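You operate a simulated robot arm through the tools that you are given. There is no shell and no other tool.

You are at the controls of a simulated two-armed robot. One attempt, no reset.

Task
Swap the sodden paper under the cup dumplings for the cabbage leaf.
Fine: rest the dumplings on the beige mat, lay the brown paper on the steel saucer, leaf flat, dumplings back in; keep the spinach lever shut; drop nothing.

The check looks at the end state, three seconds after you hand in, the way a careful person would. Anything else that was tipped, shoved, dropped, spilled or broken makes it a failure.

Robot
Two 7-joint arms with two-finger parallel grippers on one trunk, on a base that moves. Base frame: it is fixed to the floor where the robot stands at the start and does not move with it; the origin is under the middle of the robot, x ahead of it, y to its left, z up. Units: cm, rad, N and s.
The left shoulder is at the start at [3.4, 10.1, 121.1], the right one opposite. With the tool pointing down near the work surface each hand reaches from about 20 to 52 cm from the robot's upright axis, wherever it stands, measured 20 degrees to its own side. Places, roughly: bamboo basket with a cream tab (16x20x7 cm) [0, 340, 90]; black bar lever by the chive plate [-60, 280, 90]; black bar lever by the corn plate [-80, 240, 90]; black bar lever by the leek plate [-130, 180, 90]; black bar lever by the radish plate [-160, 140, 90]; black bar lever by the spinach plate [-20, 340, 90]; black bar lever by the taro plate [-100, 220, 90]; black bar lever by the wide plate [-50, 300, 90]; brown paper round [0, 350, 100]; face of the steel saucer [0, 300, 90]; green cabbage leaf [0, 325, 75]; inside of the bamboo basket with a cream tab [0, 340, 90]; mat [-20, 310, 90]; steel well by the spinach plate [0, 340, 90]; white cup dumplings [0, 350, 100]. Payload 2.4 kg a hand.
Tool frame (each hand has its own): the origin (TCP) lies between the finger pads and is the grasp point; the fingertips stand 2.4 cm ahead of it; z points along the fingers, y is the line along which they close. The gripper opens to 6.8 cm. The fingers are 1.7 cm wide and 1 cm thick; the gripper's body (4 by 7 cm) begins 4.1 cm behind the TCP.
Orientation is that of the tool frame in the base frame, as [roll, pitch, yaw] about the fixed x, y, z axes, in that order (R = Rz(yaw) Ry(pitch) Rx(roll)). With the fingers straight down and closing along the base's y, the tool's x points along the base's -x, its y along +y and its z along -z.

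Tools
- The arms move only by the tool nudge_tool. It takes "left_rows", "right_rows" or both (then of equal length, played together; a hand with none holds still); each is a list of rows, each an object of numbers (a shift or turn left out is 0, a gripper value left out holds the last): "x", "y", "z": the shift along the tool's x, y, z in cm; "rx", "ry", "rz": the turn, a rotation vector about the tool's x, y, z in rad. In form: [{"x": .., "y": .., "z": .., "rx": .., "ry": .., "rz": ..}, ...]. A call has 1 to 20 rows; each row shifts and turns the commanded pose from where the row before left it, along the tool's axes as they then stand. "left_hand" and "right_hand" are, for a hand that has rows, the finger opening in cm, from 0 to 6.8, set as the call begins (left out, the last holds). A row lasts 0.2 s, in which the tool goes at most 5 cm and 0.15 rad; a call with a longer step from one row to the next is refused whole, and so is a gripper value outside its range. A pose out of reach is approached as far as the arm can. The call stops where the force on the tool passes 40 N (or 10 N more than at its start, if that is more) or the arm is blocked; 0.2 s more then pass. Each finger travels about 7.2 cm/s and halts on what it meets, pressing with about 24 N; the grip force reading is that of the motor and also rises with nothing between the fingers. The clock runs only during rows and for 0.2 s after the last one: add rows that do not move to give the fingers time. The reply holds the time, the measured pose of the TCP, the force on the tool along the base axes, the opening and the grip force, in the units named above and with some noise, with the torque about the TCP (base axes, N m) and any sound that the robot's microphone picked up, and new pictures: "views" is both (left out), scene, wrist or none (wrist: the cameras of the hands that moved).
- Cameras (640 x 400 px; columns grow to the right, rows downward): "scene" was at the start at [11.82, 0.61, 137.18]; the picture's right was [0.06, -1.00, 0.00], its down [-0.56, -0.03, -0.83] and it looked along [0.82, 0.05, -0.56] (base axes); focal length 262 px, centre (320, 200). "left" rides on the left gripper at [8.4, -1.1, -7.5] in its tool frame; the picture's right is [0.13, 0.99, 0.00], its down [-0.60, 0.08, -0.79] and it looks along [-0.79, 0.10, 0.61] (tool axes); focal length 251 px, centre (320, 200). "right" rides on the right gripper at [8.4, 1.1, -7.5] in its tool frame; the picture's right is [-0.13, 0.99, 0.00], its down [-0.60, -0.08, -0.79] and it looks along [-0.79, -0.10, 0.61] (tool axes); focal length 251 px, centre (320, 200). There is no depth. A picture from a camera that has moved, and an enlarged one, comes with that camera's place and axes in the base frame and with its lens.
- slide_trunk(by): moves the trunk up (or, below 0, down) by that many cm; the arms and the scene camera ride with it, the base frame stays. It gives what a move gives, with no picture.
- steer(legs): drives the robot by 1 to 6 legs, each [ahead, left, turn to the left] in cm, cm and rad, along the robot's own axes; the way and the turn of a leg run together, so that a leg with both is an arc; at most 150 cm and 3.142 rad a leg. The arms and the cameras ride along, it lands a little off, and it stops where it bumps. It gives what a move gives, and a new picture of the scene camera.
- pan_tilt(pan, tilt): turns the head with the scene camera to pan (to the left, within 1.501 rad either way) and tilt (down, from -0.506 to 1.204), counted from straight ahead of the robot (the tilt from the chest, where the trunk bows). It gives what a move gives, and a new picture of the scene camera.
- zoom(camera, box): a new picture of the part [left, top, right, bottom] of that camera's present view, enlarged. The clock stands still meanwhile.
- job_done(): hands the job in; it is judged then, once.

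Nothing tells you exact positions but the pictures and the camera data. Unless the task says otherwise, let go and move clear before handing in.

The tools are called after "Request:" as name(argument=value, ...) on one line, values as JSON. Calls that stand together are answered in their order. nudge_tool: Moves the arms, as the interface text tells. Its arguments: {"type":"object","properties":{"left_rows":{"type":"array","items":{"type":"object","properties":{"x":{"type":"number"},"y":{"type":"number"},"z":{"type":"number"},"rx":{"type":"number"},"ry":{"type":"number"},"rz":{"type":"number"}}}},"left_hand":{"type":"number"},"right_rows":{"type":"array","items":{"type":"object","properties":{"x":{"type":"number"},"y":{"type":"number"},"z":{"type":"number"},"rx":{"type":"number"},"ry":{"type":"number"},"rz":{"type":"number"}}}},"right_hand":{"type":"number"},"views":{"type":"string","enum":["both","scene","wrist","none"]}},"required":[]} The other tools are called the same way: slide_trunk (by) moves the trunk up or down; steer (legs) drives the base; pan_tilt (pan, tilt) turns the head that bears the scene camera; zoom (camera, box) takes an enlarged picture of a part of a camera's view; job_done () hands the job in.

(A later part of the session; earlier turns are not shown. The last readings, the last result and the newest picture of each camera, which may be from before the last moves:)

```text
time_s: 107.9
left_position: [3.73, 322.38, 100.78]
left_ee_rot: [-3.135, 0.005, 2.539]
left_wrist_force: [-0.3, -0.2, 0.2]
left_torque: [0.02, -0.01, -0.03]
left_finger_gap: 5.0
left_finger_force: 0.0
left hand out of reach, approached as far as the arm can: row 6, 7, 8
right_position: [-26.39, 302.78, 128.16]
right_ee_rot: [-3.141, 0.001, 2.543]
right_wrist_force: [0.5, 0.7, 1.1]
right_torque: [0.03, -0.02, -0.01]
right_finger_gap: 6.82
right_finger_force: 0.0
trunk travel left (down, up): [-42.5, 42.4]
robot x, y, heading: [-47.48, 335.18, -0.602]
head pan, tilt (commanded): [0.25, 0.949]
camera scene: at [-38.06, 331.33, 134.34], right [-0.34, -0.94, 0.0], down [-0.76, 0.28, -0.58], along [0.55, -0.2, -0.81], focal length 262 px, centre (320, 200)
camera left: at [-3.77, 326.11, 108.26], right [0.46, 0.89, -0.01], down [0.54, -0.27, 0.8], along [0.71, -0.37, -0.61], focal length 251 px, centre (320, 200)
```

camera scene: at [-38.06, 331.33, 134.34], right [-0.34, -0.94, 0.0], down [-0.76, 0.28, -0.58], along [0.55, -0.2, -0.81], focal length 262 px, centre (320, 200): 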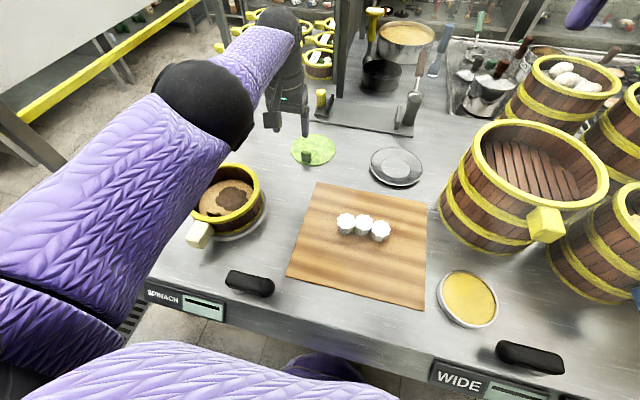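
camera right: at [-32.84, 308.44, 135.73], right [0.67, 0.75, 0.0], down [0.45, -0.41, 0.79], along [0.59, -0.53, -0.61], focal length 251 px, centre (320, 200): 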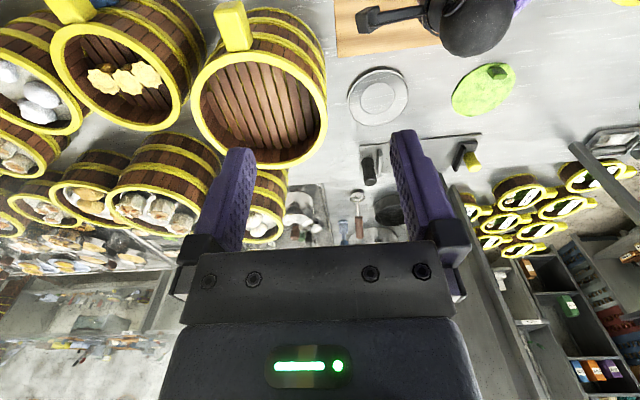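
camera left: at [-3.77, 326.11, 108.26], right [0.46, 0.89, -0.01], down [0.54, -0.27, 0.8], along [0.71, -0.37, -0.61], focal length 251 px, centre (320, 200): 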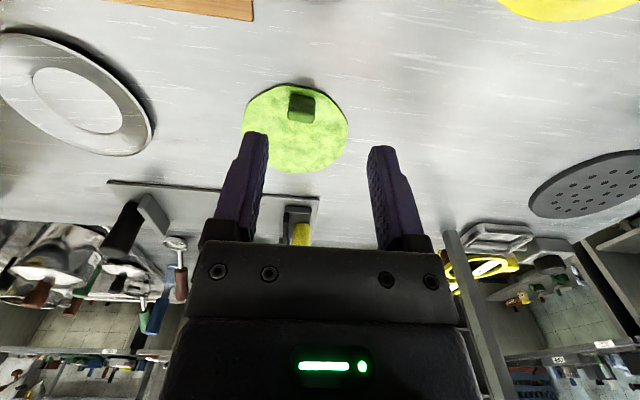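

With the tool straight down the reach tops out about 49.5 cm ahead, so for the leaf and saucer I'll turn the base to bring the left shoulder forward. First the paper: I'll move the hand above its tab.

Request:
nudge_tool(left_rows=[{"x": 2.385, "y": 1.266, "z": -0.5}, {"x": 2.385, "y": 1.266, "z": -0.5}, {"x": 2.385, "y": 1.266, "z": -0.5}, {"x": 2.385, "y": 1.266, "z": -0.5}, {"x": 2.385, "y": 1.266, "z": -0.5}, {"x": 2.385, "y": 1.266, "z": -0.5}, {"x": 2.385, "y": 1.266}, {"x": 2.385, "y": 1.266}, {"x": 2.385, "y": 1.266}, {"x": 2.385, "y": 1.266}, {}], left_hand=3.8, views="both")

Request:
zoom(camera="left", box=[240, 0, 420, 130])

```text
time_s: 110.3
left_position: [10.03, 339.06, 102.49]
left_ee_rot: [-3.133, 0.005, 2.539]
left_wrist_force: [-0.6, 0.3, 0.4]
left_torque: [-0.01, -0.01, 0.02]
left_finger_gap: 3.79
left_finger_force: 0.1
left hand out of reach, approached as far as the arm can: row 1, 2, 3, 4, 5, 6, 7, 8, 9, 10
right_position: [-26.45, 302.83, 128.26]
right_ee_rot: [3.141, 0.0, 2.544]
right_wrist_force: [-0.2, -1.0, 0.1]
right_torque: [-0.01, 0.03, 0.0]
right_finger_gap: 6.79
right_finger_force: 0.1
trunk travel left (down, up): [-42.5, 42.4]
robot x, y, heading: [-47.36, 335.31, -0.604]
head pan, tilt (commanded): [0.25, 0.949]
camera scene: at [-38.06, 331.33, 134.34], right [-0.34, -0.94, 0.0], down [-0.76, 0.28, -0.58], along [0.55, -0.2, -0.81], focal length 262 px, centre (320, 200)
camera left: at [2.48, 342.92, 110.03], right [0.45, 0.89, -0.01], down [0.54, -0.27, 0.8], along [0.71, -0.37, -0.61], focal length 251 px, centre (320, 200)
```

scene: 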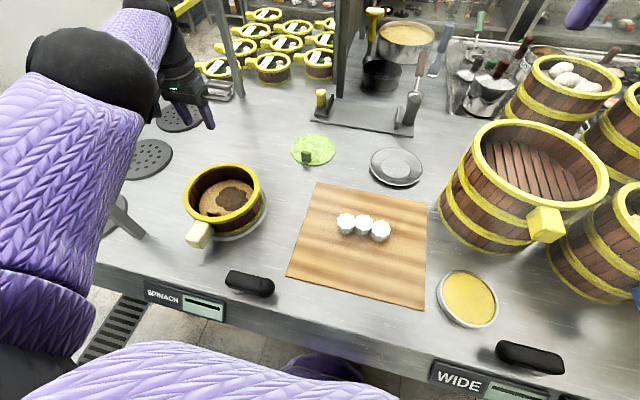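
left: 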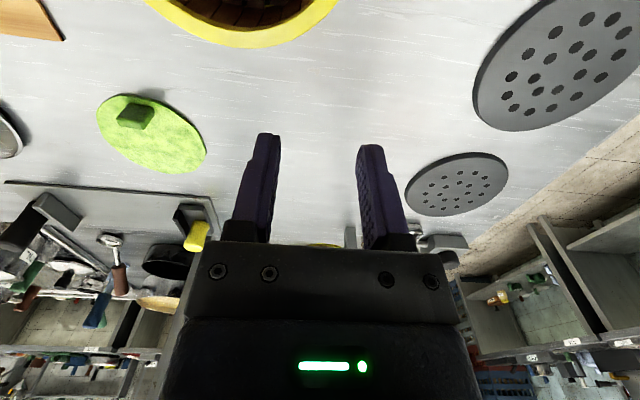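

```text
3.08 times, centred on (330, 65) of left
camera zoom: at [2.48, 342.92, 110.03], right [0.45, 0.89, -0.01], down [0.54, -0.27, 0.8], along [0.71, -0.37, -0.61], focal length 774 px, centre (289, 615)
```

zoom: 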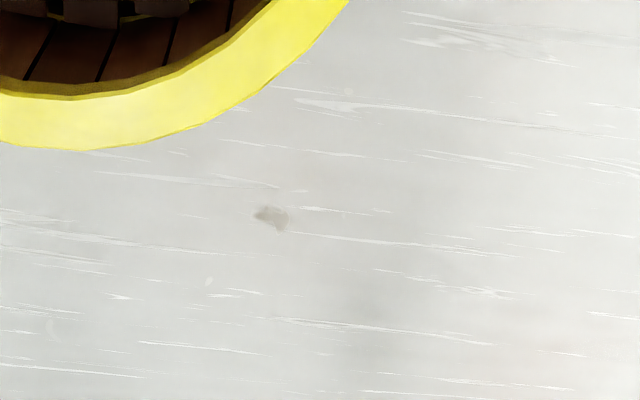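

The hand has ended up stretched out toward (10,339), so the commanded pose isn't where I expected. I'll hold still for a moment to see whether the arm settles.

Request:
nudge_tool(left_rows=[{}, {}], views="none")

```text
time_s: 110.9
left_position: [9.81, 339.06, 102.46]
left_ee_rot: [-3.133, 0.004, 2.539]
left_wrist_force: [0.6, 0.5, -0.4]
left_torque: [-0.02, 0.0, 0.0]
left_finger_gap: 3.81
left_finger_force: 0.1
right_position: [-26.36, 303.0, 128.16]
right_ee_rot: [-3.14, 0.0, 2.544]
right_wrist_force: [0.2, -1.2, 0.2]
right_torque: [0.0, -0.04, 0.01]
right_finger_gap: 6.79
right_finger_force: 0.2
trunk travel left (down, up): [-42.5, 42.4]
robot x, y, heading: [-47.36, 335.73, -0.598]
head pan, tilt (commanded): [0.25, 0.949]
```

Request:
nudge_tool(left_rows=[{"x": 1}, {"x": 1}, {}], views="none")

```text
time_s: 111.7
left_position: [10.18, 340.0, 102.37]
left_ee_rot: [-3.133, 0.007, 2.54]
left_wrist_force: [0.6, -0.6, 0.4]
left_torque: [0.02, 0.01, 0.0]
left_finger_gap: 3.81
left_finger_force: 0.0
left hand out of reach, approached as far as the arm can: row 1, 2
right_position: [-26.4, 302.99, 128.19]
right_ee_rot: [-3.141, -0.002, 2.543]
right_wrist_force: [-0.9, -0.7, -0.6]
right_torque: [-0.02, 0.0, -0.04]
right_finger_gap: 6.8
right_finger_force: 0.1
trunk travel left (down, up): [-42.5, 42.4]
robot x, y, heading: [-47.51, 335.22, -0.597]
head pan, tilt (commanded): [0.25, 0.949]
```

The solver seems stuck with the arm nearly straight. The commanded point should be back over the basket, which is a safe place, so I'll nudge upward to free the arm.

Request:
nudge_tool(left_rows=[{"z": -1.5}, {"z": -1.5}, {"z": -1.5}, {}], views="scene")

```text
time_s: 112.7
left_position: [10.11, 339.96, 107.0]
left_ee_rot: [-3.135, 0.006, 2.539]
left_wrist_force: [0.6, 0.1, 0.0]
left_torque: [-0.03, -0.02, 0.0]
left_finger_gap: 3.84
left_finger_force: 0.0
right_position: [-26.36, 302.83, 128.04]
right_ee_rot: [3.141, 0.0, 2.543]
right_wrist_force: [-0.4, 0.2, 0.5]
right_torque: [0.0, -0.01, 0.01]
right_finger_gap: 6.79
right_finger_force: 0.0
trunk travel left (down, up): [-42.5, 42.4]
robot x, y, heading: [-47.65, 335.31, -0.6]
head pan, tilt (commanded): [0.25, 0.949]
camera scene: at [-38.05, 331.34, 134.34], right [-0.34, -0.94, 0.0], down [-0.76, 0.28, -0.58], along [0.55, -0.2, -0.81], focal length 262 px, centre (320, 200)
```

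scene: 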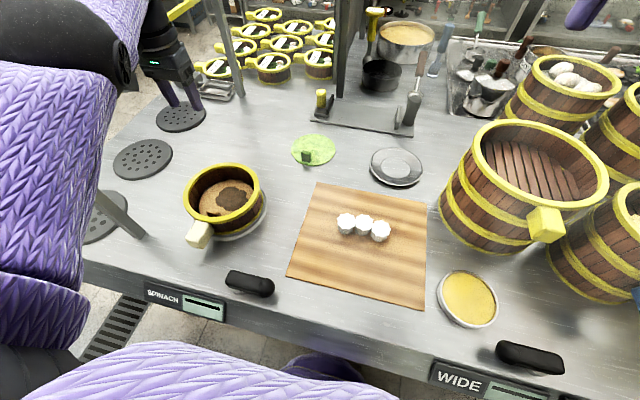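

The hand moved up freely, so the commanded pose has resynced. The elbow has swung up high, though. I'll try retracting toward the basket from this height in small steps.

Request:
nudge_tool(left_rows=[{"x": 0.8}, {"x": 0.8}, {"x": 0.8}, {}], views="none")

```text
time_s: 113.7
left_position: [10.19, 341.12, 107.03]
left_ee_rot: [-3.134, 0.003, 2.54]
left_wrist_force: [-0.1, -0.2, 0.3]
left_torque: [-0.03, -0.01, 0.02]
left_finger_gap: 3.79
left_finger_force: 0.0
left hand out of reach, approached as far as the arm can: row 1, 2, 3
right_position: [-26.35, 303.02, 128.12]
right_ee_rot: [-3.141, 0.0, 2.545]
right_wrist_force: [-0.4, -0.6, -0.3]
right_torque: [-0.01, 0.02, 0.02]
right_finger_gap: 6.82
right_finger_force: 0.1
trunk travel left (down, up): [-42.5, 42.4]
robot x, y, heading: [-47.13, 334.94, -0.6]
head pan, tilt (commanded): [0.25, 0.949]
```

Retraction is blocked in one direction, so I suspect a joint limit in this elbow-up posture. I'll look at the arm.

Request:
pan_tilt(pan=0.9, tilt=0.5)

```text
time_s: 114.7
left_position: [10.08, 341.06, 106.97]
left_ee_rot: [-3.133, 0.004, 2.54]
left_wrist_force: [-0.4, 0.4, -1.1]
left_torque: [-0.01, -0.03, -0.01]
left_finger_gap: 3.8
left_finger_force: 0.0
right_position: [-26.48, 302.89, 128.2]
right_ee_rot: [-3.141, 0.0, 2.543]
right_wrist_force: [0.6, -0.2, 0.3]
right_torque: [-0.01, -0.01, -0.01]
right_finger_gap: 6.77
right_finger_force: 0.1
trunk travel left (down, up): [-42.5, 42.4]
robot x, y, heading: [-47.56, 335.34, -0.596]
head pan, tilt (commanded): [0.901, 0.499]
camera scene: at [-36.2, 336.53, 138.08], right [0.3, -0.95, 0.0], down [-0.46, -0.14, -0.88], along [0.84, 0.26, -0.48], focal length 262 px, centre (320, 200)
```

scene: 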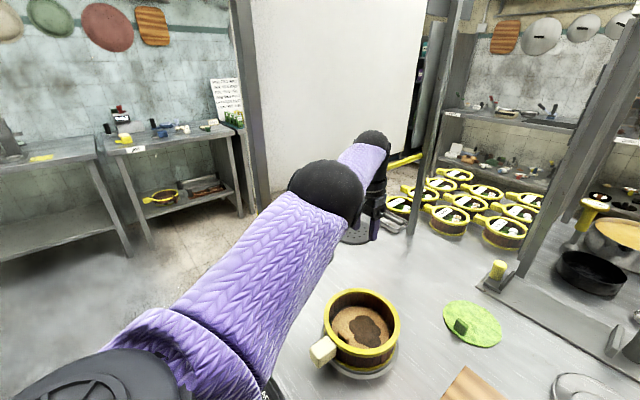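

I think this is the wrist-yaw limit again: with the arm swung left, this tool yaw is at its stop. I'll rotate back toward the fore-and-aft closing orientation, which freed it before, and then retract.

Request:
nudge_tool(left_rows=[{"rz": -0.1}, {"rz": -0.1}, {"rz": -0.1}, {"rz": -0.1}, {"rz": -0.1}, {"rz": -0.1}, {"rz": -0.1}, {"rz": -0.1}, {"rz": -0.1}, {"rz": -0.1}, {"rz": -0.1}, {"rz": -0.1}, {"rz": -0.1}, {"rz": -0.1}, {"rz": -0.1}, {"rz": -0.07}, {}], views="scene")

```text
time_s: 118.3
left_position: [10.23, 341.08, 107.07]
left_ee_rot: [-3.136, -0.008, -2.174]
left_wrist_force: [0.0, -0.1, 0.7]
left_torque: [0.0, 0.02, -0.03]
left_finger_gap: 3.8
left_finger_force: 0.1
right_position: [-26.34, 302.87, 128.22]
right_ee_rot: [-3.141, 0.0, 2.543]
right_wrist_force: [0.5, 0.2, 0.2]
right_torque: [-0.01, 0.01, -0.01]
right_finger_gap: 6.79
right_finger_force: 0.0
trunk travel left (down, up): [-42.5, 42.4]
robot x, y, heading: [-47.47, 335.41, -0.593]
head pan, tilt (commanded): [0.901, 0.499]
camera scene: at [-36.2, 336.54, 138.09], right [0.3, -0.95, 0.0], down [-0.46, -0.14, -0.88], along [0.84, 0.26, -0.48], focal length 262 px, centre (320, 200)
```

scene: 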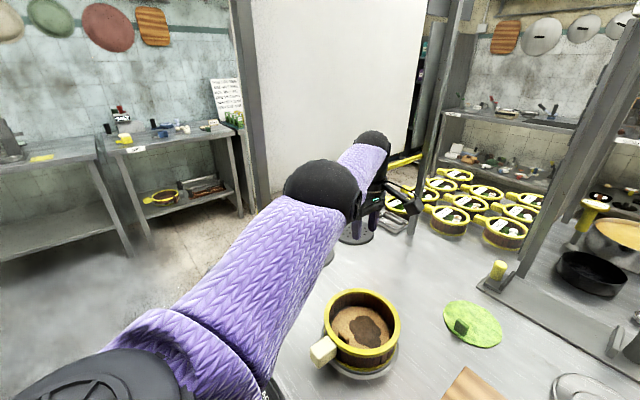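

Request:
nudge_tool(left_rows=[{"x": 1.16, "y": 1.95}, {"x": 1.16, "y": 1.95}, {"x": 1.16, "y": 1.95}, {"x": 1.16, "y": 1.95}, {"x": 1.16, "y": 1.95}, {"x": 1.16, "y": 1.95}, {}], left_hand=2.2, views="both")

```text
time_s: 119.9
left_position: [10.27, 341.01, 107.06]
left_ee_rot: [-3.137, -0.007, -2.173]
left_wrist_force: [-0.1, -0.3, -0.8]
left_torque: [0.02, 0.03, -0.02]
left_finger_gap: 2.22
left_finger_force: 0.0
left hand out of reach, approached as far as the arm can: row 1, 2, 3, 4, 5, 6
right_position: [-26.4, 302.8, 128.1]
right_ee_rot: [3.141, 0.0, 2.543]
right_wrist_force: [-0.7, 0.0, -0.1]
right_torque: [-0.02, -0.01, 0.0]
right_finger_gap: 6.79
right_finger_force: 0.1
trunk travel left (down, up): [-42.5, 42.4]
robot x, y, heading: [-47.69, 335.5, -0.594]
head pan, tilt (commanded): [0.901, 0.499]
camera scene: at [-36.2, 336.54, 138.09], right [0.3, -0.95, 0.0], down [-0.46, -0.14, -0.88], along [0.84, 0.26, -0.48], focal length 262 px, centre (320, 200)
camera left: at [6.46, 333.49, 114.62], right [-0.89, 0.46, 0.0], down [0.28, 0.55, 0.79], along [0.36, 0.7, -0.62], focal length 251 px, centre (320, 200)
```

scene: 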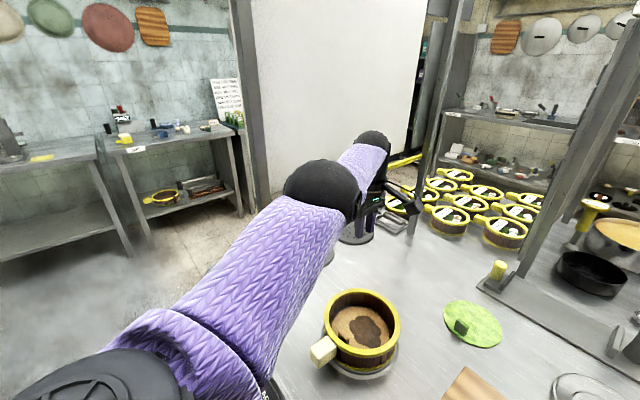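
left: 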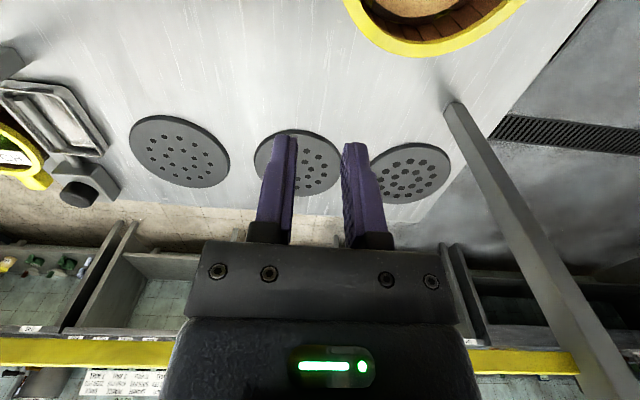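

Still blocked, so it is the straight-arm elbow posture itself. I'll swing the arm sideways along its reach arc away from the post first, then use a sideways hand roll to bring the elbow back down and out.

Request:
nudge_tool(left_rows=[{"x": 1.75, "y": -0.87}, {"x": 1.75, "y": -0.87}, {"x": 1.75, "y": -0.87}, {"x": 1.75, "y": -0.87}, {"x": 1.75, "y": -0.87}, {"x": 1.75, "y": -0.87}, {"x": 1.75, "y": -0.87}, {"x": 1.75, "y": -0.87}, {}], views="scene")

```text
time_s: 121.9
left_position: [6.14, 326.53, 107.13]
left_ee_rot: [-3.134, -0.007, -2.174]
left_wrist_force: [-0.3, -1.2, 0.4]
left_torque: [-0.01, 0.01, -0.01]
left_finger_gap: 2.19
left_finger_force: 0.0
left hand out of reach, approached as far as the arm can: row 5, 7
right_position: [-26.38, 302.73, 128.19]
right_ee_rot: [3.14, 0.0, 2.542]
right_wrist_force: [0.5, 0.2, -0.1]
right_torque: [0.0, -0.01, 0.01]
right_finger_gap: 6.8
right_finger_force: 0.2
trunk travel left (down, up): [-42.5, 42.4]
robot x, y, heading: [-47.4, 335.13, -0.6]
head pan, tilt (commanded): [0.901, 0.499]
camera scene: at [-36.21, 336.53, 138.09], right [0.3, -0.95, 0.0], down [-0.46, -0.14, -0.88], along [0.84, 0.26, -0.48], focal length 262 px, centre (320, 200)
```

scene: 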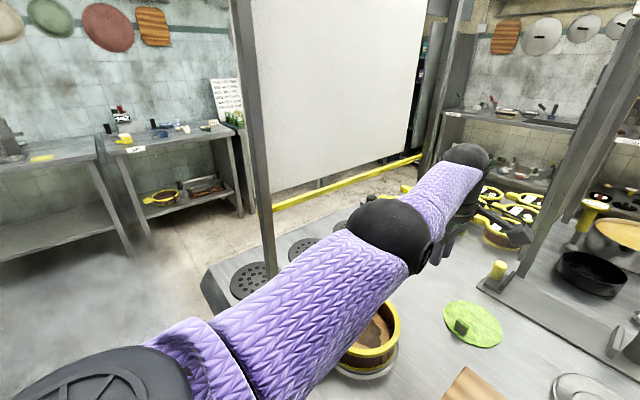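

Request:
nudge_tool(left_rows=[{"x": 0.28, "y": 0.96}, {"x": 0.28, "y": 0.96}, {"x": 0.28, "y": 0.96}, {}], views="none")

```text
time_s: 122.9
left_position: [4.2, 327.06, 107.43]
left_ee_rot: [-3.118, -0.004, -2.168]
left_wrist_force: [0.0, 0.3, 0.3]
left_torque: [-0.02, 0.01, -0.01]
left_finger_gap: 2.19
left_finger_force: 0.1
left hand out of reach, approached as far as the arm can: row 3
right_position: [-26.41, 302.84, 128.11]
right_ee_rot: [3.141, -0.001, 2.542]
right_wrist_force: [0.5, 0.6, 0.2]
right_torque: [-0.02, -0.01, 0.02]
right_finger_gap: 6.81
right_finger_force: 0.0
trunk travel left (down, up): [-42.5, 42.4]
robot x, y, heading: [-47.54, 335.2, -0.599]
head pan, tilt (commanded): [0.901, 0.499]
```

It retracted 2 cm and then hit another limit, so the elbow is too high. I'll roll the hand about the arm's axis to swivel the elbow down and out.

Request:
nudge_tool(left_rows=[{"rx": 0.0275, "ry": 0.096}, {"rx": 0.0275, "ry": 0.096}, {"rx": 0.0275, "ry": 0.096}, {"rx": 0.0275, "ry": 0.096}, {"rx": 0.0275, "ry": 0.096}, {"rx": 0.0275, "ry": 0.096}, {}], views="scene")

```text
time_s: 124.5
left_position: [3.56, 327.31, 107.04]
left_ee_rot: [-2.946, -0.581, -2.233]
left_wrist_force: [0.0, 0.0, 0.4]
left_torque: [-0.03, 0.02, 0.0]
left_finger_gap: 2.19
left_finger_force: 0.1
right_position: [-26.37, 302.79, 128.06]
right_ee_rot: [3.141, 0.002, 2.544]
right_wrist_force: [-0.7, -0.3, 0.1]
right_torque: [0.0, -0.03, 0.02]
right_finger_gap: 6.77
right_finger_force: 0.0
trunk travel left (down, up): [-42.5, 42.4]
robot x, y, heading: [-47.19, 335.19, -0.598]
head pan, tilt (commanded): [0.901, 0.499]
camera scene: at [-36.21, 336.53, 138.09], right [0.3, -0.95, 0.0], down [-0.46, -0.14, -0.88], along [0.84, 0.26, -0.48], focal length 262 px, centre (320, 200)
```

scene: 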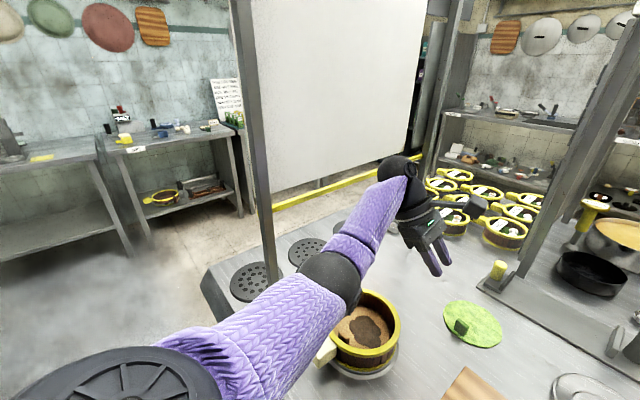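

That worked: the elbow is down and out and the hand reached its commanded point. I'll retract along the arm and then level the hand again.

Request:
nudge_tool(left_rows=[{"x": 0.41, "y": 1.44}, {"x": 0.41, "y": 1.44}, {"x": 0.41, "y": 1.44}, {"x": 0.41, "y": 1.44}, {"x": 0.41, "y": 1.44}, {"x": 0.41, "y": 1.44}, {}], views="none")

Request:
nudge_tool(left_rows=[{"rx": -0.0275, "ry": -0.096}, {"rx": -0.0275, "ry": -0.096}, {"rx": -0.0275, "ry": -0.096}, {"rx": -0.0275, "ry": -0.096}, {"rx": -0.0275, "ry": -0.096}, {"rx": -0.0275, "ry": -0.096}, {}], views="scene")

```text
time_s: 126.1
left_position: [-5.02, 330.06, 107.06]
left_ee_rot: [-2.949, -0.579, -2.234]
left_wrist_force: [0.0, -0.3, -1.0]
left_torque: [-0.03, 0.03, 0.0]
left_finger_gap: 2.19
left_finger_force: 0.1
right_position: [-26.46, 302.97, 128.16]
right_ee_rot: [3.141, -0.001, 2.542]
right_wrist_force: [1.0, 0.2, 0.6]
right_torque: [-0.02, 0.02, 0.0]
right_finger_gap: 6.8
right_finger_force: 0.0
trunk travel left (down, up): [-42.5, 42.4]
robot x, y, heading: [-47.12, 335.19, -0.596]
head pan, tilt (commanded): [0.901, 0.499]
```

```text
time_s: 127.7
left_position: [-4.9, 330.15, 107.09]
left_ee_rot: [-3.135, -0.007, -2.171]
left_wrist_force: [0.2, -0.8, -0.7]
left_torque: [0.02, 0.01, -0.02]
left_finger_gap: 2.21
left_finger_force: 0.0
right_position: [-26.43, 302.9, 128.14]
right_ee_rot: [-3.141, 0.0, 2.544]
right_wrist_force: [-0.2, 0.4, 0.5]
right_torque: [-0.03, -0.03, -0.03]
right_finger_gap: 6.8
right_finger_force: 0.0
trunk travel left (down, up): [-42.5, 42.4]
robot x, y, heading: [-47.23, 335.47, -0.6]
head pan, tilt (commanded): [0.901, 0.499]
camera scene: at [-36.21, 336.54, 138.09], right [0.3, -0.95, 0.0], down [-0.46, -0.14, -0.88], along [0.84, 0.26, -0.48], focal length 262 px, centre (320, 200)
```

scene: 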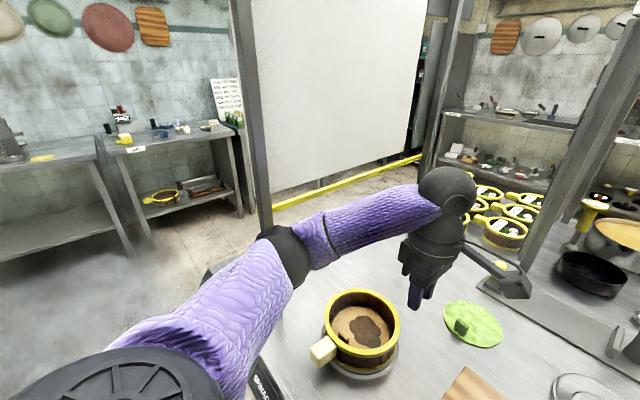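

The arm is back in its normal posture. I'll go over the paper's tab with the fingers closing fore-and-aft and hover just above the rim to check alignment.

Request:
nudge_tool(left_rows=[{"x": -1.77, "y": 0.88}, {"x": -1.77, "y": 0.88}, {"x": -1.77, "y": 0.88}, {"x": -1.77, "y": 0.88}, {"x": -1.77, "y": 0.89}, {"x": -1.77, "y": 0.89, "z": 1}, {"z": 2.5}, {"z": 2.5}, {"z": 2.5}, {"z": 2}, {"z": 0.8}, {}], left_hand=2.2, views="both")

Request:
zoom(camera="left", box=[220, 0, 460, 150])

```text
time_s: 130.3
left_position: [-3.25, 341.85, 95.52]
left_ee_rot: [-3.137, -0.007, -2.173]
left_wrist_force: [0.4, 0.6, -0.9]
left_torque: [0.01, 0.0, 0.01]
left_finger_gap: 2.19
left_finger_force: 0.0
right_position: [-26.45, 302.82, 128.2]
right_ee_rot: [-3.14, 0.001, 2.544]
right_wrist_force: [-0.4, -0.3, 0.1]
right_torque: [-0.01, -0.01, 0.0]
right_finger_gap: 6.79
right_finger_force: 0.1
trunk travel left (down, up): [-42.5, 42.4]
robot x, y, heading: [-47.62, 334.97, -0.595]
head pan, tilt (commanded): [0.901, 0.499]
camera scene: at [-36.21, 336.54, 138.09], right [0.3, -0.95, 0.0], down [-0.46, -0.14, -0.88], along [0.84, 0.26, -0.48], focal length 262 px, centre (320, 200)
camera left: at [-7.08, 334.28, 103.22], right [-0.89, 0.46, 0.0], down [0.28, 0.55, 0.79], along [0.36, 0.7, -0.62], focal length 251 px, centre (320, 200)
```

scene: 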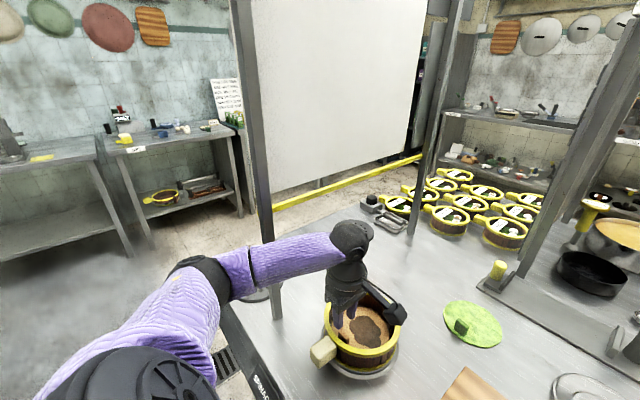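
left: 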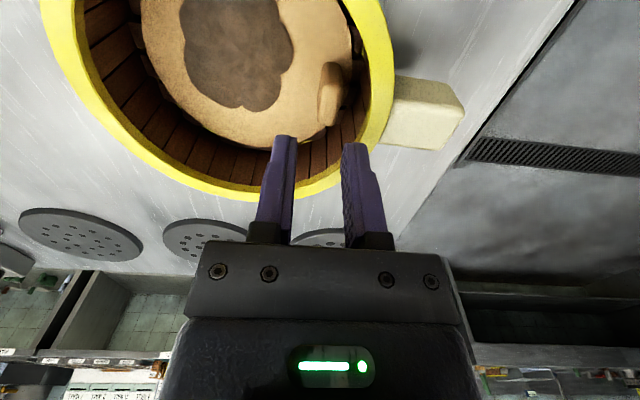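

```text
2.67 times, centred on (340, 75) of left
camera zoom: at [-7.08, 334.28, 103.22], right [-0.89, 0.46, 0.0], down [0.28, 0.55, 0.79], along [0.36, 0.7, -0.62], focal length 670 px, centre (267, 533)
```

zoom: 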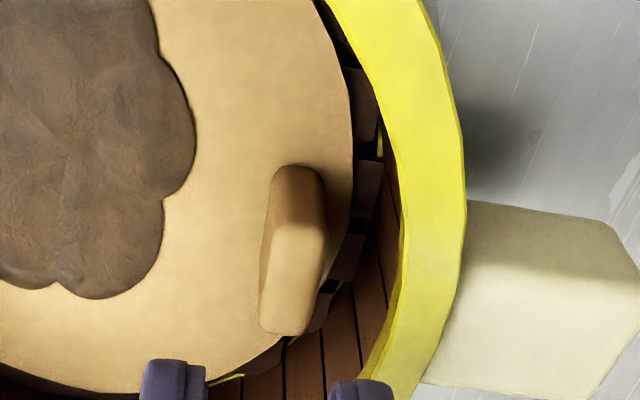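

The tab is centred about 0.4 cm toward me from the hand centre, with a 1.6 cm gap to the wall for a 1 cm finger. I'll shift 0.12 cm to centre the finger in that gap, then go down in stages.

Request:
nudge_tool(left_rows=[{"y": 0.12, "x": -0.15}, {"z": 1}, {"z": 1}, {"z": 1}, {}], views="wrist")

Request:
zoom(camera="left", box=[240, 20, 440, 200])

```text
time_s: 131.5
left_position: [-3.38, 342.11, 92.64]
left_ee_rot: [-3.132, -0.008, -2.173]
left_wrist_force: [0.0, -0.2, 0.3]
left_torque: [-0.01, -0.02, 0.02]
left_finger_gap: 2.19
left_finger_force: 0.1
right_position: [-26.41, 302.86, 128.12]
right_ee_rot: [3.141, 0.0, 2.544]
right_wrist_force: [-0.1, 0.4, 0.4]
right_torque: [-0.01, -0.01, -0.02]
right_finger_gap: 6.82
right_finger_force: 0.0
trunk travel left (down, up): [-42.5, 42.4]
robot x, y, heading: [-47.36, 335.45, -0.599]
head pan, tilt (commanded): [0.901, 0.499]
camera left: at [-7.09, 334.42, 100.25], right [-0.89, 0.46, -0.01], down [0.28, 0.55, 0.79], along [0.36, 0.7, -0.62], focal length 251 px, centre (320, 200)
```

left: 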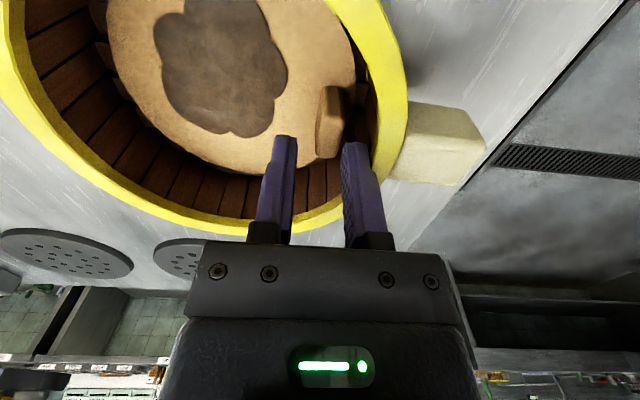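

```text
2.22 times, centred on (340, 110) of left
camera zoom: at [-7.09, 334.42, 100.25], right [-0.89, 0.46, -0.01], down [0.28, 0.55, 0.79], along [0.36, 0.7, -0.62], focal length 559 px, centre (276, 400)
```

zoom: 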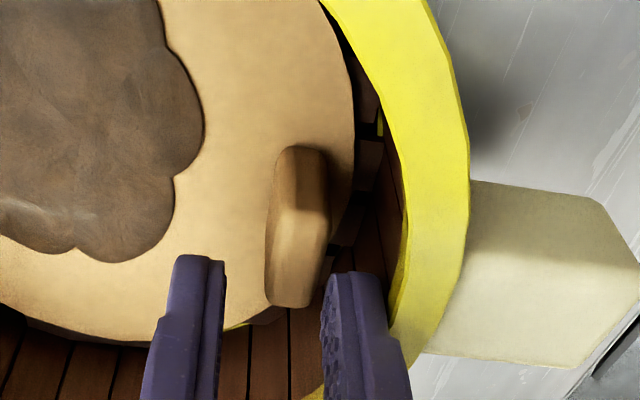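

The near finger is centred between the tab and the rim. I'll continue down around the tab.

Request:
nudge_tool(left_rows=[{"z": 0.6}, {"z": 0.6}, {"z": 0.5}, {}], views="wrist")

Request:
zoom(camera="left", box=[240, 60, 440, 240])

```text
time_s: 132.5
left_position: [-3.32, 341.91, 90.9]
left_ee_rot: [-3.137, -0.005, -2.173]
left_wrist_force: [-0.5, -0.1, 0.1]
left_torque: [-0.03, -0.02, 0.0]
left_finger_gap: 2.2
left_finger_force: 0.1
right_position: [-26.36, 302.73, 128.21]
right_ee_rot: [-3.141, 0.0, 2.542]
right_wrist_force: [-0.1, -0.4, 0.1]
right_torque: [-0.01, 0.0, -0.01]
right_finger_gap: 6.81
right_finger_force: 0.1
trunk travel left (down, up): [-42.5, 42.4]
robot x, y, heading: [-47.21, 335.22, -0.601]
head pan, tilt (commanded): [0.901, 0.499]
camera left: at [-7.07, 334.4, 98.53], right [-0.89, 0.46, 0.0], down [0.28, 0.55, 0.79], along [0.36, 0.7, -0.62], focal length 251 px, centre (320, 200)
```

left: 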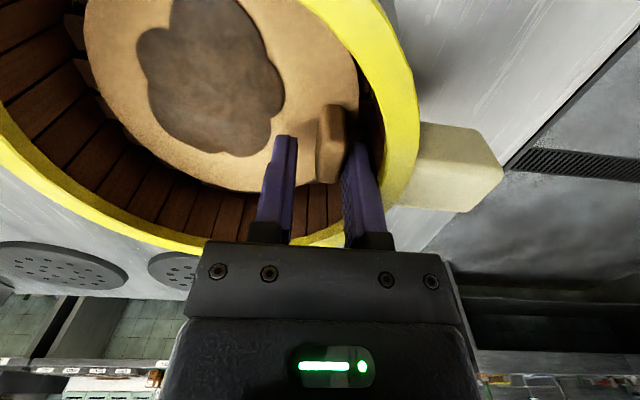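

```text
2.22 times, centred on (340, 150) of left
camera zoom: at [-7.07, 334.4, 98.53], right [-0.89, 0.46, 0.0], down [0.28, 0.55, 0.79], along [0.36, 0.7, -0.62], focal length 559 px, centre (276, 311)
```

zoom: 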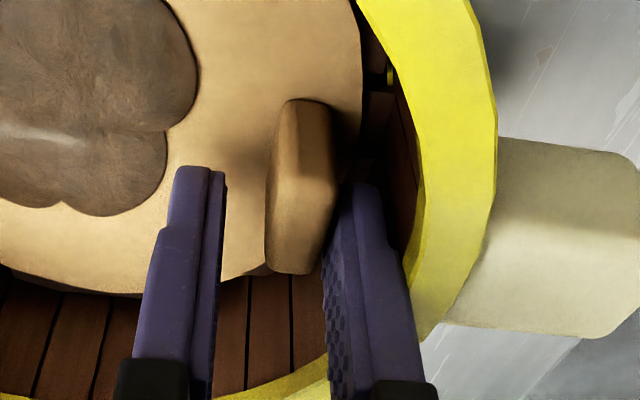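

The tab is neatly between the fingers with no contact. I'll go down 0.5 cm more and close.

Request:
nudge_tool(left_rows=[{"z": 0.3}, {"z": 0.3}, {}], views="none")

Request:
nudge_tool(left_rows=[{}, {}, {}, {}], left_hand=0.5, views="wrist")

```text
time_s: 133.3
left_position: [-3.32, 341.94, 90.2]
left_ee_rot: [-3.134, -0.007, -2.172]
left_wrist_force: [0.1, 0.0, -0.1]
left_torque: [0.02, 0.01, 0.01]
left_finger_gap: 2.15
left_finger_force: 0.1
right_position: [-26.34, 302.81, 128.21]
right_ee_rot: [-3.141, -0.001, 2.543]
right_wrist_force: [0.5, -0.1, 0.0]
right_torque: [0.04, -0.01, 0.0]
right_finger_gap: 6.82
right_finger_force: 0.1
trunk travel left (down, up): [-42.5, 42.4]
robot x, y, heading: [-47.37, 335.39, -0.599]
head pan, tilt (commanded): [0.901, 0.499]
```

```text
time_s: 134.3
left_position: [-3.31, 341.9, 90.25]
left_ee_rot: [-3.136, -0.008, -2.175]
left_wrist_force: [0.8, -0.3, 1.3]
left_torque: [-0.01, 0.04, 0.0]
left_finger_gap: 1.09
left_finger_force: 24.1
right_position: [-26.34, 302.91, 128.23]
right_ee_rot: [3.141, 0.0, 2.543]
right_wrist_force: [0.6, -0.9, 0.0]
right_torque: [0.02, -0.02, 0.0]
right_finger_gap: 6.79
right_finger_force: 0.0
trunk travel left (down, up): [-42.5, 42.4]
robot x, y, heading: [-47.36, 335.26, -0.603]
head pan, tilt (commanded): [0.901, 0.499]
camera left: at [-7.09, 334.39, 97.95], right [-0.89, 0.46, -0.01], down [0.28, 0.55, 0.79], along [0.36, 0.7, -0.62], focal length 251 px, centre (320, 200)
```

left: 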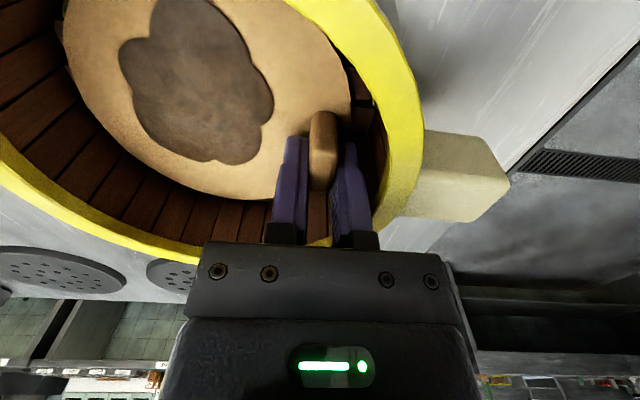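

I have the tab gripped at 1.09 cm. I'll lift the paper straight up out of the basket.

Request:
nudge_tool(left_rows=[{"z": -0.5}, {"z": -0.7}, {"z": -1}, {"z": -1}, {"z": -1.5}, {"z": -2}, {"z": -2}, {"z": -2}, {"z": -2}, {"z": -2}, {}], views="both")

```text
time_s: 136.7
left_position: [-3.28, 341.99, 105.02]
left_ee_rot: [-3.134, -0.006, -2.172]
left_wrist_force: [0.7, 0.0, 0.4]
left_torque: [0.01, 0.05, 0.01]
left_finger_gap: 1.12
left_finger_force: 23.9
right_position: [-26.35, 302.86, 128.18]
right_ee_rot: [3.141, -0.001, 2.543]
right_wrist_force: [-0.3, 0.6, -0.1]
right_torque: [0.0, 0.03, 0.01]
right_finger_gap: 6.82
right_finger_force: 0.1
trunk travel left (down, up): [-42.5, 42.4]
robot x, y, heading: [-47.37, 335.56, -0.598]
head pan, tilt (commanded): [0.901, 0.499]
camera scene: at [-36.2, 336.54, 138.09], right [0.3, -0.95, 0.0], down [-0.46, -0.14, -0.88], along [0.84, 0.26, -0.48], focal length 262 px, centre (320, 200)
camera left: at [-7.09, 334.5, 112.61], right [-0.89, 0.46, 0.0], down [0.28, 0.55, 0.79], along [0.36, 0.7, -0.62], focal length 251 px, centre (320, 200)
```

scene: 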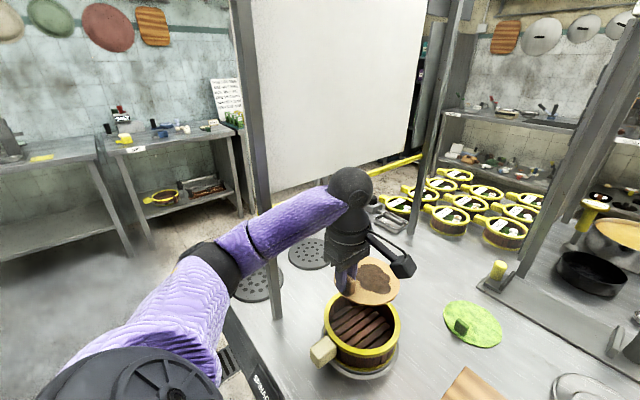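
left: 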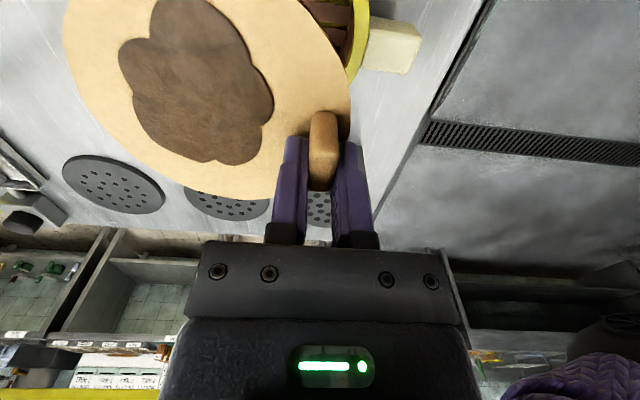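

The paper is lifted cleanly and held level. The saucer is beyond tool-down reach from this stance, so I'll raise the hand and turn the base right to bring the left shoulder toward the counter.

Request:
nudge_tool(left_rows=[{"z": -2}, {"z": -2}, {"z": -2}, {"z": -1.5}, {}], views="none")

Request:
steer(legs=[[0, 0, -0.35], [0, 0, -0.35]])

Request:
pan_tilt(pan=0.75, tilt=0.85)

```text
time_s: 137.9
left_position: [-3.3, 342.2, 112.61]
left_ee_rot: [-3.137, -0.005, -2.172]
left_wrist_force: [0.1, -0.9, -1.1]
left_torque: [-0.01, 0.0, -0.02]
left_finger_gap: 1.09
left_finger_force: 24.3
right_position: [-26.3, 302.87, 128.23]
right_ee_rot: [3.141, 0.0, 2.542]
right_wrist_force: [0.9, -0.3, 0.2]
right_torque: [0.0, 0.0, 0.01]
right_finger_gap: 6.82
right_finger_force: 0.0
trunk travel left (down, up): [-42.5, 42.4]
robot x, y, heading: [-47.44, 335.28, -0.595]
head pan, tilt (commanded): [0.901, 0.499]
```

```text
time_s: 140.4
left_position: [-9.28, 312.3, 112.67]
left_ee_rot: [-3.136, -0.007, -2.873]
left_wrist_force: [-0.8, 0.5, 1.0]
left_torque: [0.0, 0.03, 0.0]
left_finger_gap: 1.11
left_finger_force: 23.7
right_position: [-52.2, 296.96, 128.18]
right_ee_rot: [-3.141, 0.0, 1.846]
right_wrist_force: [0.6, 0.1, -0.9]
right_torque: [-0.04, -0.04, 0.03]
right_finger_gap: 6.83
right_finger_force: 0.2
trunk travel left (down, up): [-42.5, 42.4]
robot x, y, heading: [-47.38, 335.41, -1.295]
head pan, tilt (commanded): [0.901, 0.499]
camera scene: at [-38.09, 329.18, 138.09], right [-0.39, -0.92, 0.0], down [-0.44, 0.19, -0.88], along [0.81, -0.34, -0.48], focal length 262 px, centre (320, 200)
```

scene: 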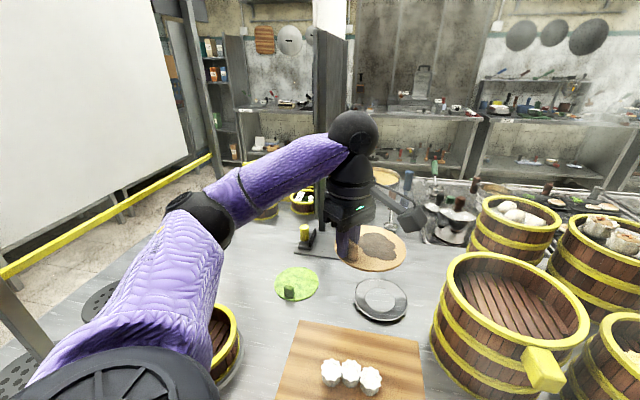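

```text
time_s: 141.3
left_position: [-9.26, 312.25, 112.45]
left_ee_rot: [-3.137, -0.007, -2.873]
left_wrist_force: [0.4, 0.2, -0.4]
left_torque: [0.03, 0.03, 0.02]
left_finger_gap: 1.11
left_finger_force: 24.5
right_position: [-52.17, 297.0, 128.1]
right_ee_rot: [-3.14, 0.0, 1.846]
right_wrist_force: [-0.2, -0.5, 0.6]
right_torque: [0.03, 0.0, -0.01]
right_finger_gap: 6.78
right_finger_force: 0.0
trunk travel left (down, up): [-42.5, 42.4]
robot x, y, heading: [-47.65, 335.25, -1.301]
head pan, tilt (commanded): [0.75, 0.85]
camera scene: at [-39.78, 328.64, 135.1], right [-0.52, -0.85, 0.0], down [-0.64, 0.39, -0.66], along [0.56, -0.34, -0.75], focal length 262 px, centre (320, 200)
```

scene: 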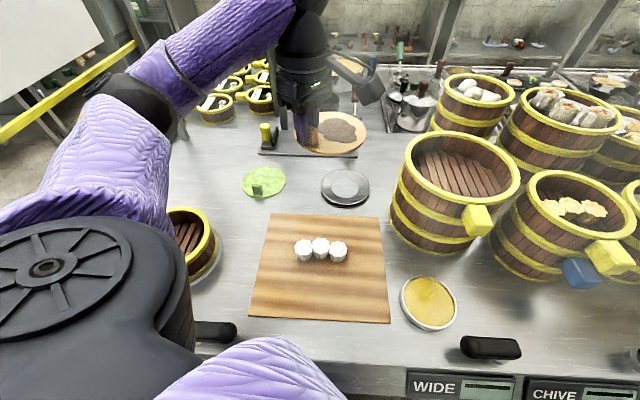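

I have a good view now; the saucer centre is at about (-2.2,297.7). I'll lower the trunk 10 cm so the shoulder is level with the wrist for maximum reach, checking that everything stays clear.

Request:
slide_trunk(by=-8)

Request:
pan_tilt(pan=0.75, tilt=0.8)

```text
time_s: 142.4
left_position: [-9.24, 312.18, 104.62]
left_ee_rot: [-3.135, -0.006, -2.874]
left_wrist_force: [0.7, -1.1, 0.3]
left_torque: [0.02, 0.0, -0.02]
left_finger_gap: 1.12
left_finger_force: 24.1
right_position: [-52.1, 296.98, 120.14]
right_ee_rot: [3.141, -0.002, 1.844]
right_wrist_force: [-0.6, 0.8, 0.1]
right_torque: [-0.01, 0.01, -0.03]
right_finger_gap: 6.8
right_finger_force: 0.0
trunk travel left (down, up): [-34.5, 50.4]
robot x, y, heading: [-47.64, 335.27, -1.298]
head pan, tilt (commanded): [0.75, 0.85]
```

```text
time_s: 143.1
left_position: [-9.26, 312.22, 104.5]
left_ee_rot: [-3.136, -0.007, -2.872]
left_wrist_force: [0.0, -0.1, -0.2]
left_torque: [0.0, -0.01, -0.01]
left_finger_gap: 1.11
left_finger_force: 23.7
right_position: [-52.24, 296.93, 120.24]
right_ee_rot: [3.14, 0.0, 1.844]
right_wrist_force: [0.1, 0.4, -0.5]
right_torque: [0.02, -0.01, 0.05]
right_finger_gap: 6.8
right_finger_force: 0.1
trunk travel left (down, up): [-34.5, 50.4]
robot x, y, heading: [-47.45, 335.17, -1.296]
head pan, tilt (commanded): [0.75, 0.799]
camera scene: at [-39.25, 327.36, 127.43], right [-0.52, -0.85, 0.0], down [-0.61, 0.37, -0.7], along [0.6, -0.36, -0.72], focal length 262 px, centre (320, 200)
```

scene: 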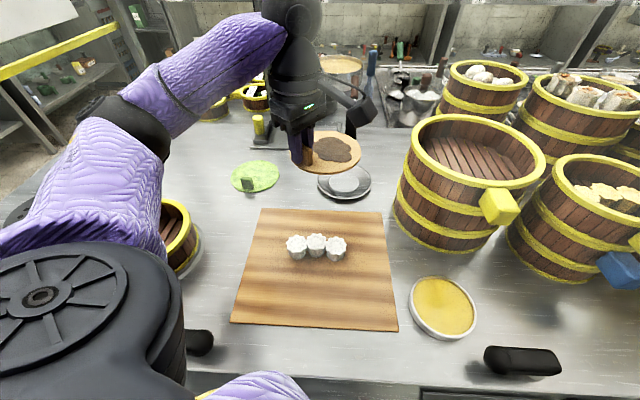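

Request:
nudge_tool(left_rows=[{"rz": -0.15}, {"x": -0.15, "y": -1.44, "z": 0.3}, {"x": -0.15, "y": -1.44, "z": 0.3}, {"x": -0.15, "y": -1.44, "z": 0.3}, {"x": -0.15, "y": -1.44, "z": 0.3}, {"x": -0.15, "y": -1.44, "z": 0.3}, {"x": -0.15, "y": -1.44, "z": 0.3}, {}], views="both")

```text
time_s: 144.9
left_position: [-5.09, 304.5, 102.68]
left_ee_rot: [-3.136, -0.009, -2.722]
left_wrist_force: [-0.3, 0.1, 0.5]
left_torque: [0.01, -0.01, -0.08]
left_finger_gap: 1.08
left_finger_force: 24.2
right_position: [-52.18, 296.88, 120.31]
right_ee_rot: [-3.142, 0.001, 1.845]
right_wrist_force: [-0.4, -0.7, -0.6]
right_torque: [0.03, 0.04, 0.01]
right_finger_gap: 6.78
right_finger_force: 0.0
trunk travel left (down, up): [-34.5, 50.4]
robot x, y, heading: [-47.39, 335.49, -1.294]
head pan, tilt (commanded): [0.75, 0.799]
camera scene: at [-39.25, 327.35, 127.43], right [-0.52, -0.85, 0.0], down [-0.61, 0.37, -0.7], along [0.6, -0.36, -0.72], focal length 262 px, centre (320, 200)
camera left: at [-12.13, 300.14, 110.33], right [-0.52, 0.85, 0.0], down [0.52, 0.32, 0.79], along [0.67, 0.41, -0.62], focal length 251 px, centre (320, 200)
```

scene: 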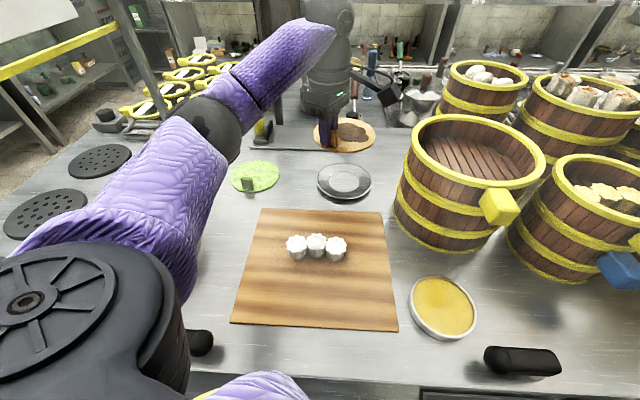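
left: 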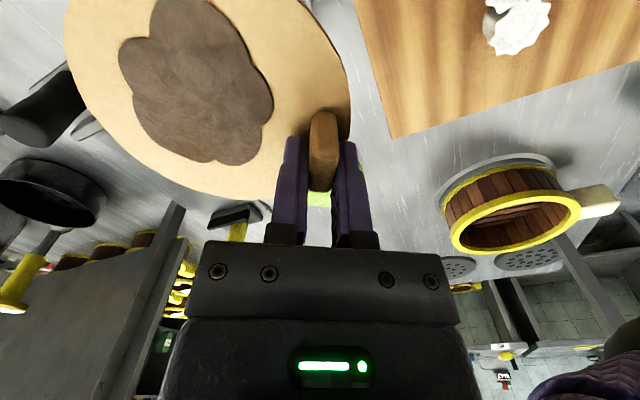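

The paper is tracking well, with its centre about 2.5 cm short of the saucer's. I'll move over the saucer centre and lower part way.

Request:
nudge_tool(left_rows=[{"x": -0.14, "y": -0.62, "z": 1}, {"x": -0.14, "y": -0.62, "z": 1}, {"x": -0.14, "y": -0.62, "z": 1}, {"x": -0.14, "y": -0.64, "z": 1}, {"z": 1.5}, {"z": 1.5}, {"z": 1.5}, {}], views="both")

Request:
zoom(camera="scene", box=[260, 90, 460, 230])

```text
time_s: 146.7
left_position: [-3.47, 302.55, 94.08]
left_ee_rot: [-3.136, -0.009, -2.723]
left_wrist_force: [0.6, 0.1, -0.4]
left_torque: [0.09, 0.01, -0.01]
left_finger_gap: 1.1
left_finger_force: 24.5
right_position: [-52.19, 296.95, 120.14]
right_ee_rot: [3.141, 0.001, 1.844]
right_wrist_force: [-0.3, 0.0, 0.0]
right_torque: [0.0, -0.02, 0.0]
right_finger_gap: 6.8
right_finger_force: 0.1
trunk travel left (down, up): [-34.5, 50.4]
robot x, y, heading: [-47.83, 335.55, -1.299]
head pan, tilt (commanded): [0.75, 0.799]
camera scene: at [-39.25, 327.35, 127.43], right [-0.52, -0.85, 0.0], down [-0.61, 0.37, -0.7], along [0.6, -0.36, -0.72], focal length 262 px, centre (320, 200)
camera left: at [-10.57, 298.07, 101.8], right [-0.52, 0.85, 0.0], down [0.52, 0.32, 0.79], along [0.67, 0.41, -0.62], focal length 251 px, centre (320, 200)
```

scene: 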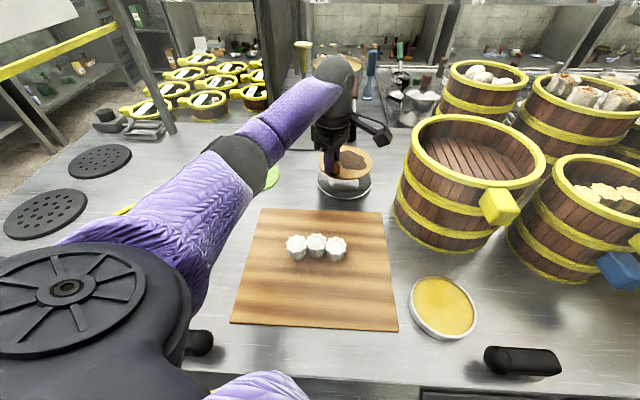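
left: 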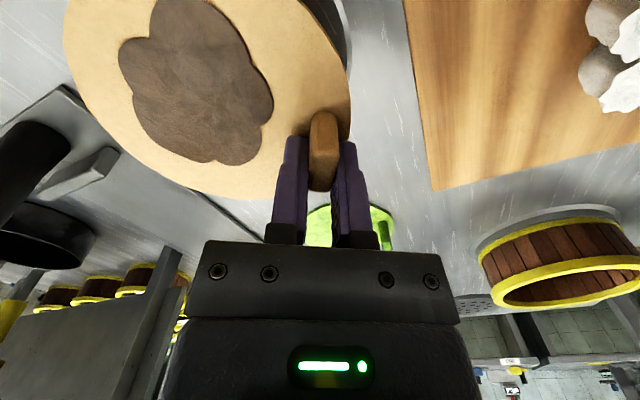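

```text
2.86 times, centred on (360, 160) of scene
camera zoom: at [-39.25, 327.35, 127.43], right [-0.52, -0.85, 0.0], down [-0.61, 0.37, -0.7], along [0.6, -0.36, -0.72], focal length 750 px, centre (206, 314)
```

zoom: 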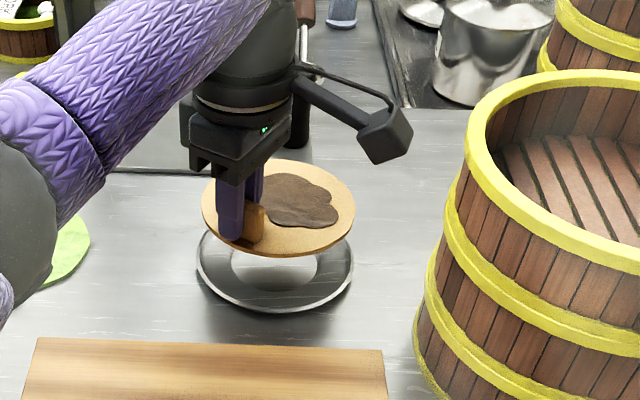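

The paper is centred over the saucer to within a few millimetres. I'll lower it gently until it touches.

Request:
nudge_tool(left_rows=[{"z": 1}, {"z": 1}, {"z": 1}, {"z": 0.7}, {}], views="none")

Request:
zoom(camera="scene", box=[290, 110, 410, 215])

```text
time_s: 147.9
left_position: [-3.43, 302.47, 90.52]
left_ee_rot: [-3.137, -0.007, -2.723]
left_wrist_force: [0.7, 0.1, -0.5]
left_torque: [0.03, 0.01, 0.02]
left_finger_gap: 1.11
left_finger_force: 24.4
right_position: [-52.25, 297.02, 120.21]
right_ee_rot: [3.141, 0.001, 1.846]
right_wrist_force: [0.2, 0.3, -1.0]
right_torque: [0.02, 0.03, 0.0]
right_finger_gap: 6.81
right_finger_force: 0.0
trunk travel left (down, up): [-34.5, 50.4]
robot x, y, heading: [-47.11, 335.29, -1.297]
head pan, tilt (commanded): [0.75, 0.799]
```

```text
3.81 times, centred on (350, 162) of scene
camera zoom: at [-39.25, 327.35, 127.43], right [-0.52, -0.85, 0.0], down [-0.61, 0.37, -0.7], along [0.6, -0.36, -0.72], focal length 999 px, centre (206, 343)
```

zoom: 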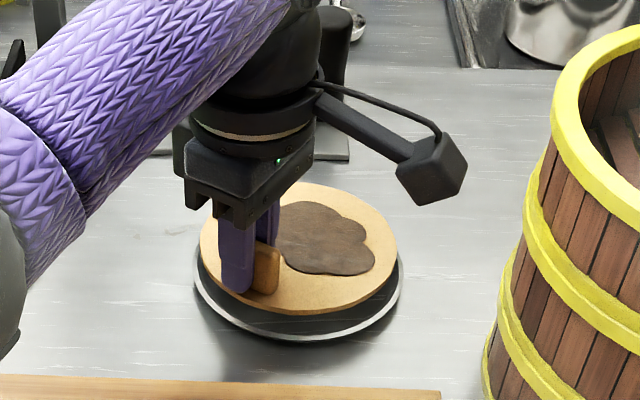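

Request:
nudge_tool(left_rows=[{"z": 0.4}, {"z": 0.4}, {}], views="none")

```text
time_s: 148.7
left_position: [-3.47, 302.53, 89.81]
left_ee_rot: [-3.137, -0.009, -2.721]
left_wrist_force: [-0.3, 0.4, -0.2]
left_torque: [-0.01, -0.01, 0.03]
left_finger_gap: 1.07
left_finger_force: 23.9
right_position: [-52.11, 296.91, 120.19]
right_ee_rot: [-3.141, 0.0, 1.843]
right_wrist_force: [-0.2, 0.5, -0.4]
right_torque: [-0.05, 0.0, 0.01]
right_finger_gap: 6.79
right_finger_force: 0.1
trunk travel left (down, up): [-34.5, 50.4]
robot x, y, heading: [-47.65, 335.26, -1.297]
head pan, tilt (commanded): [0.75, 0.799]
```

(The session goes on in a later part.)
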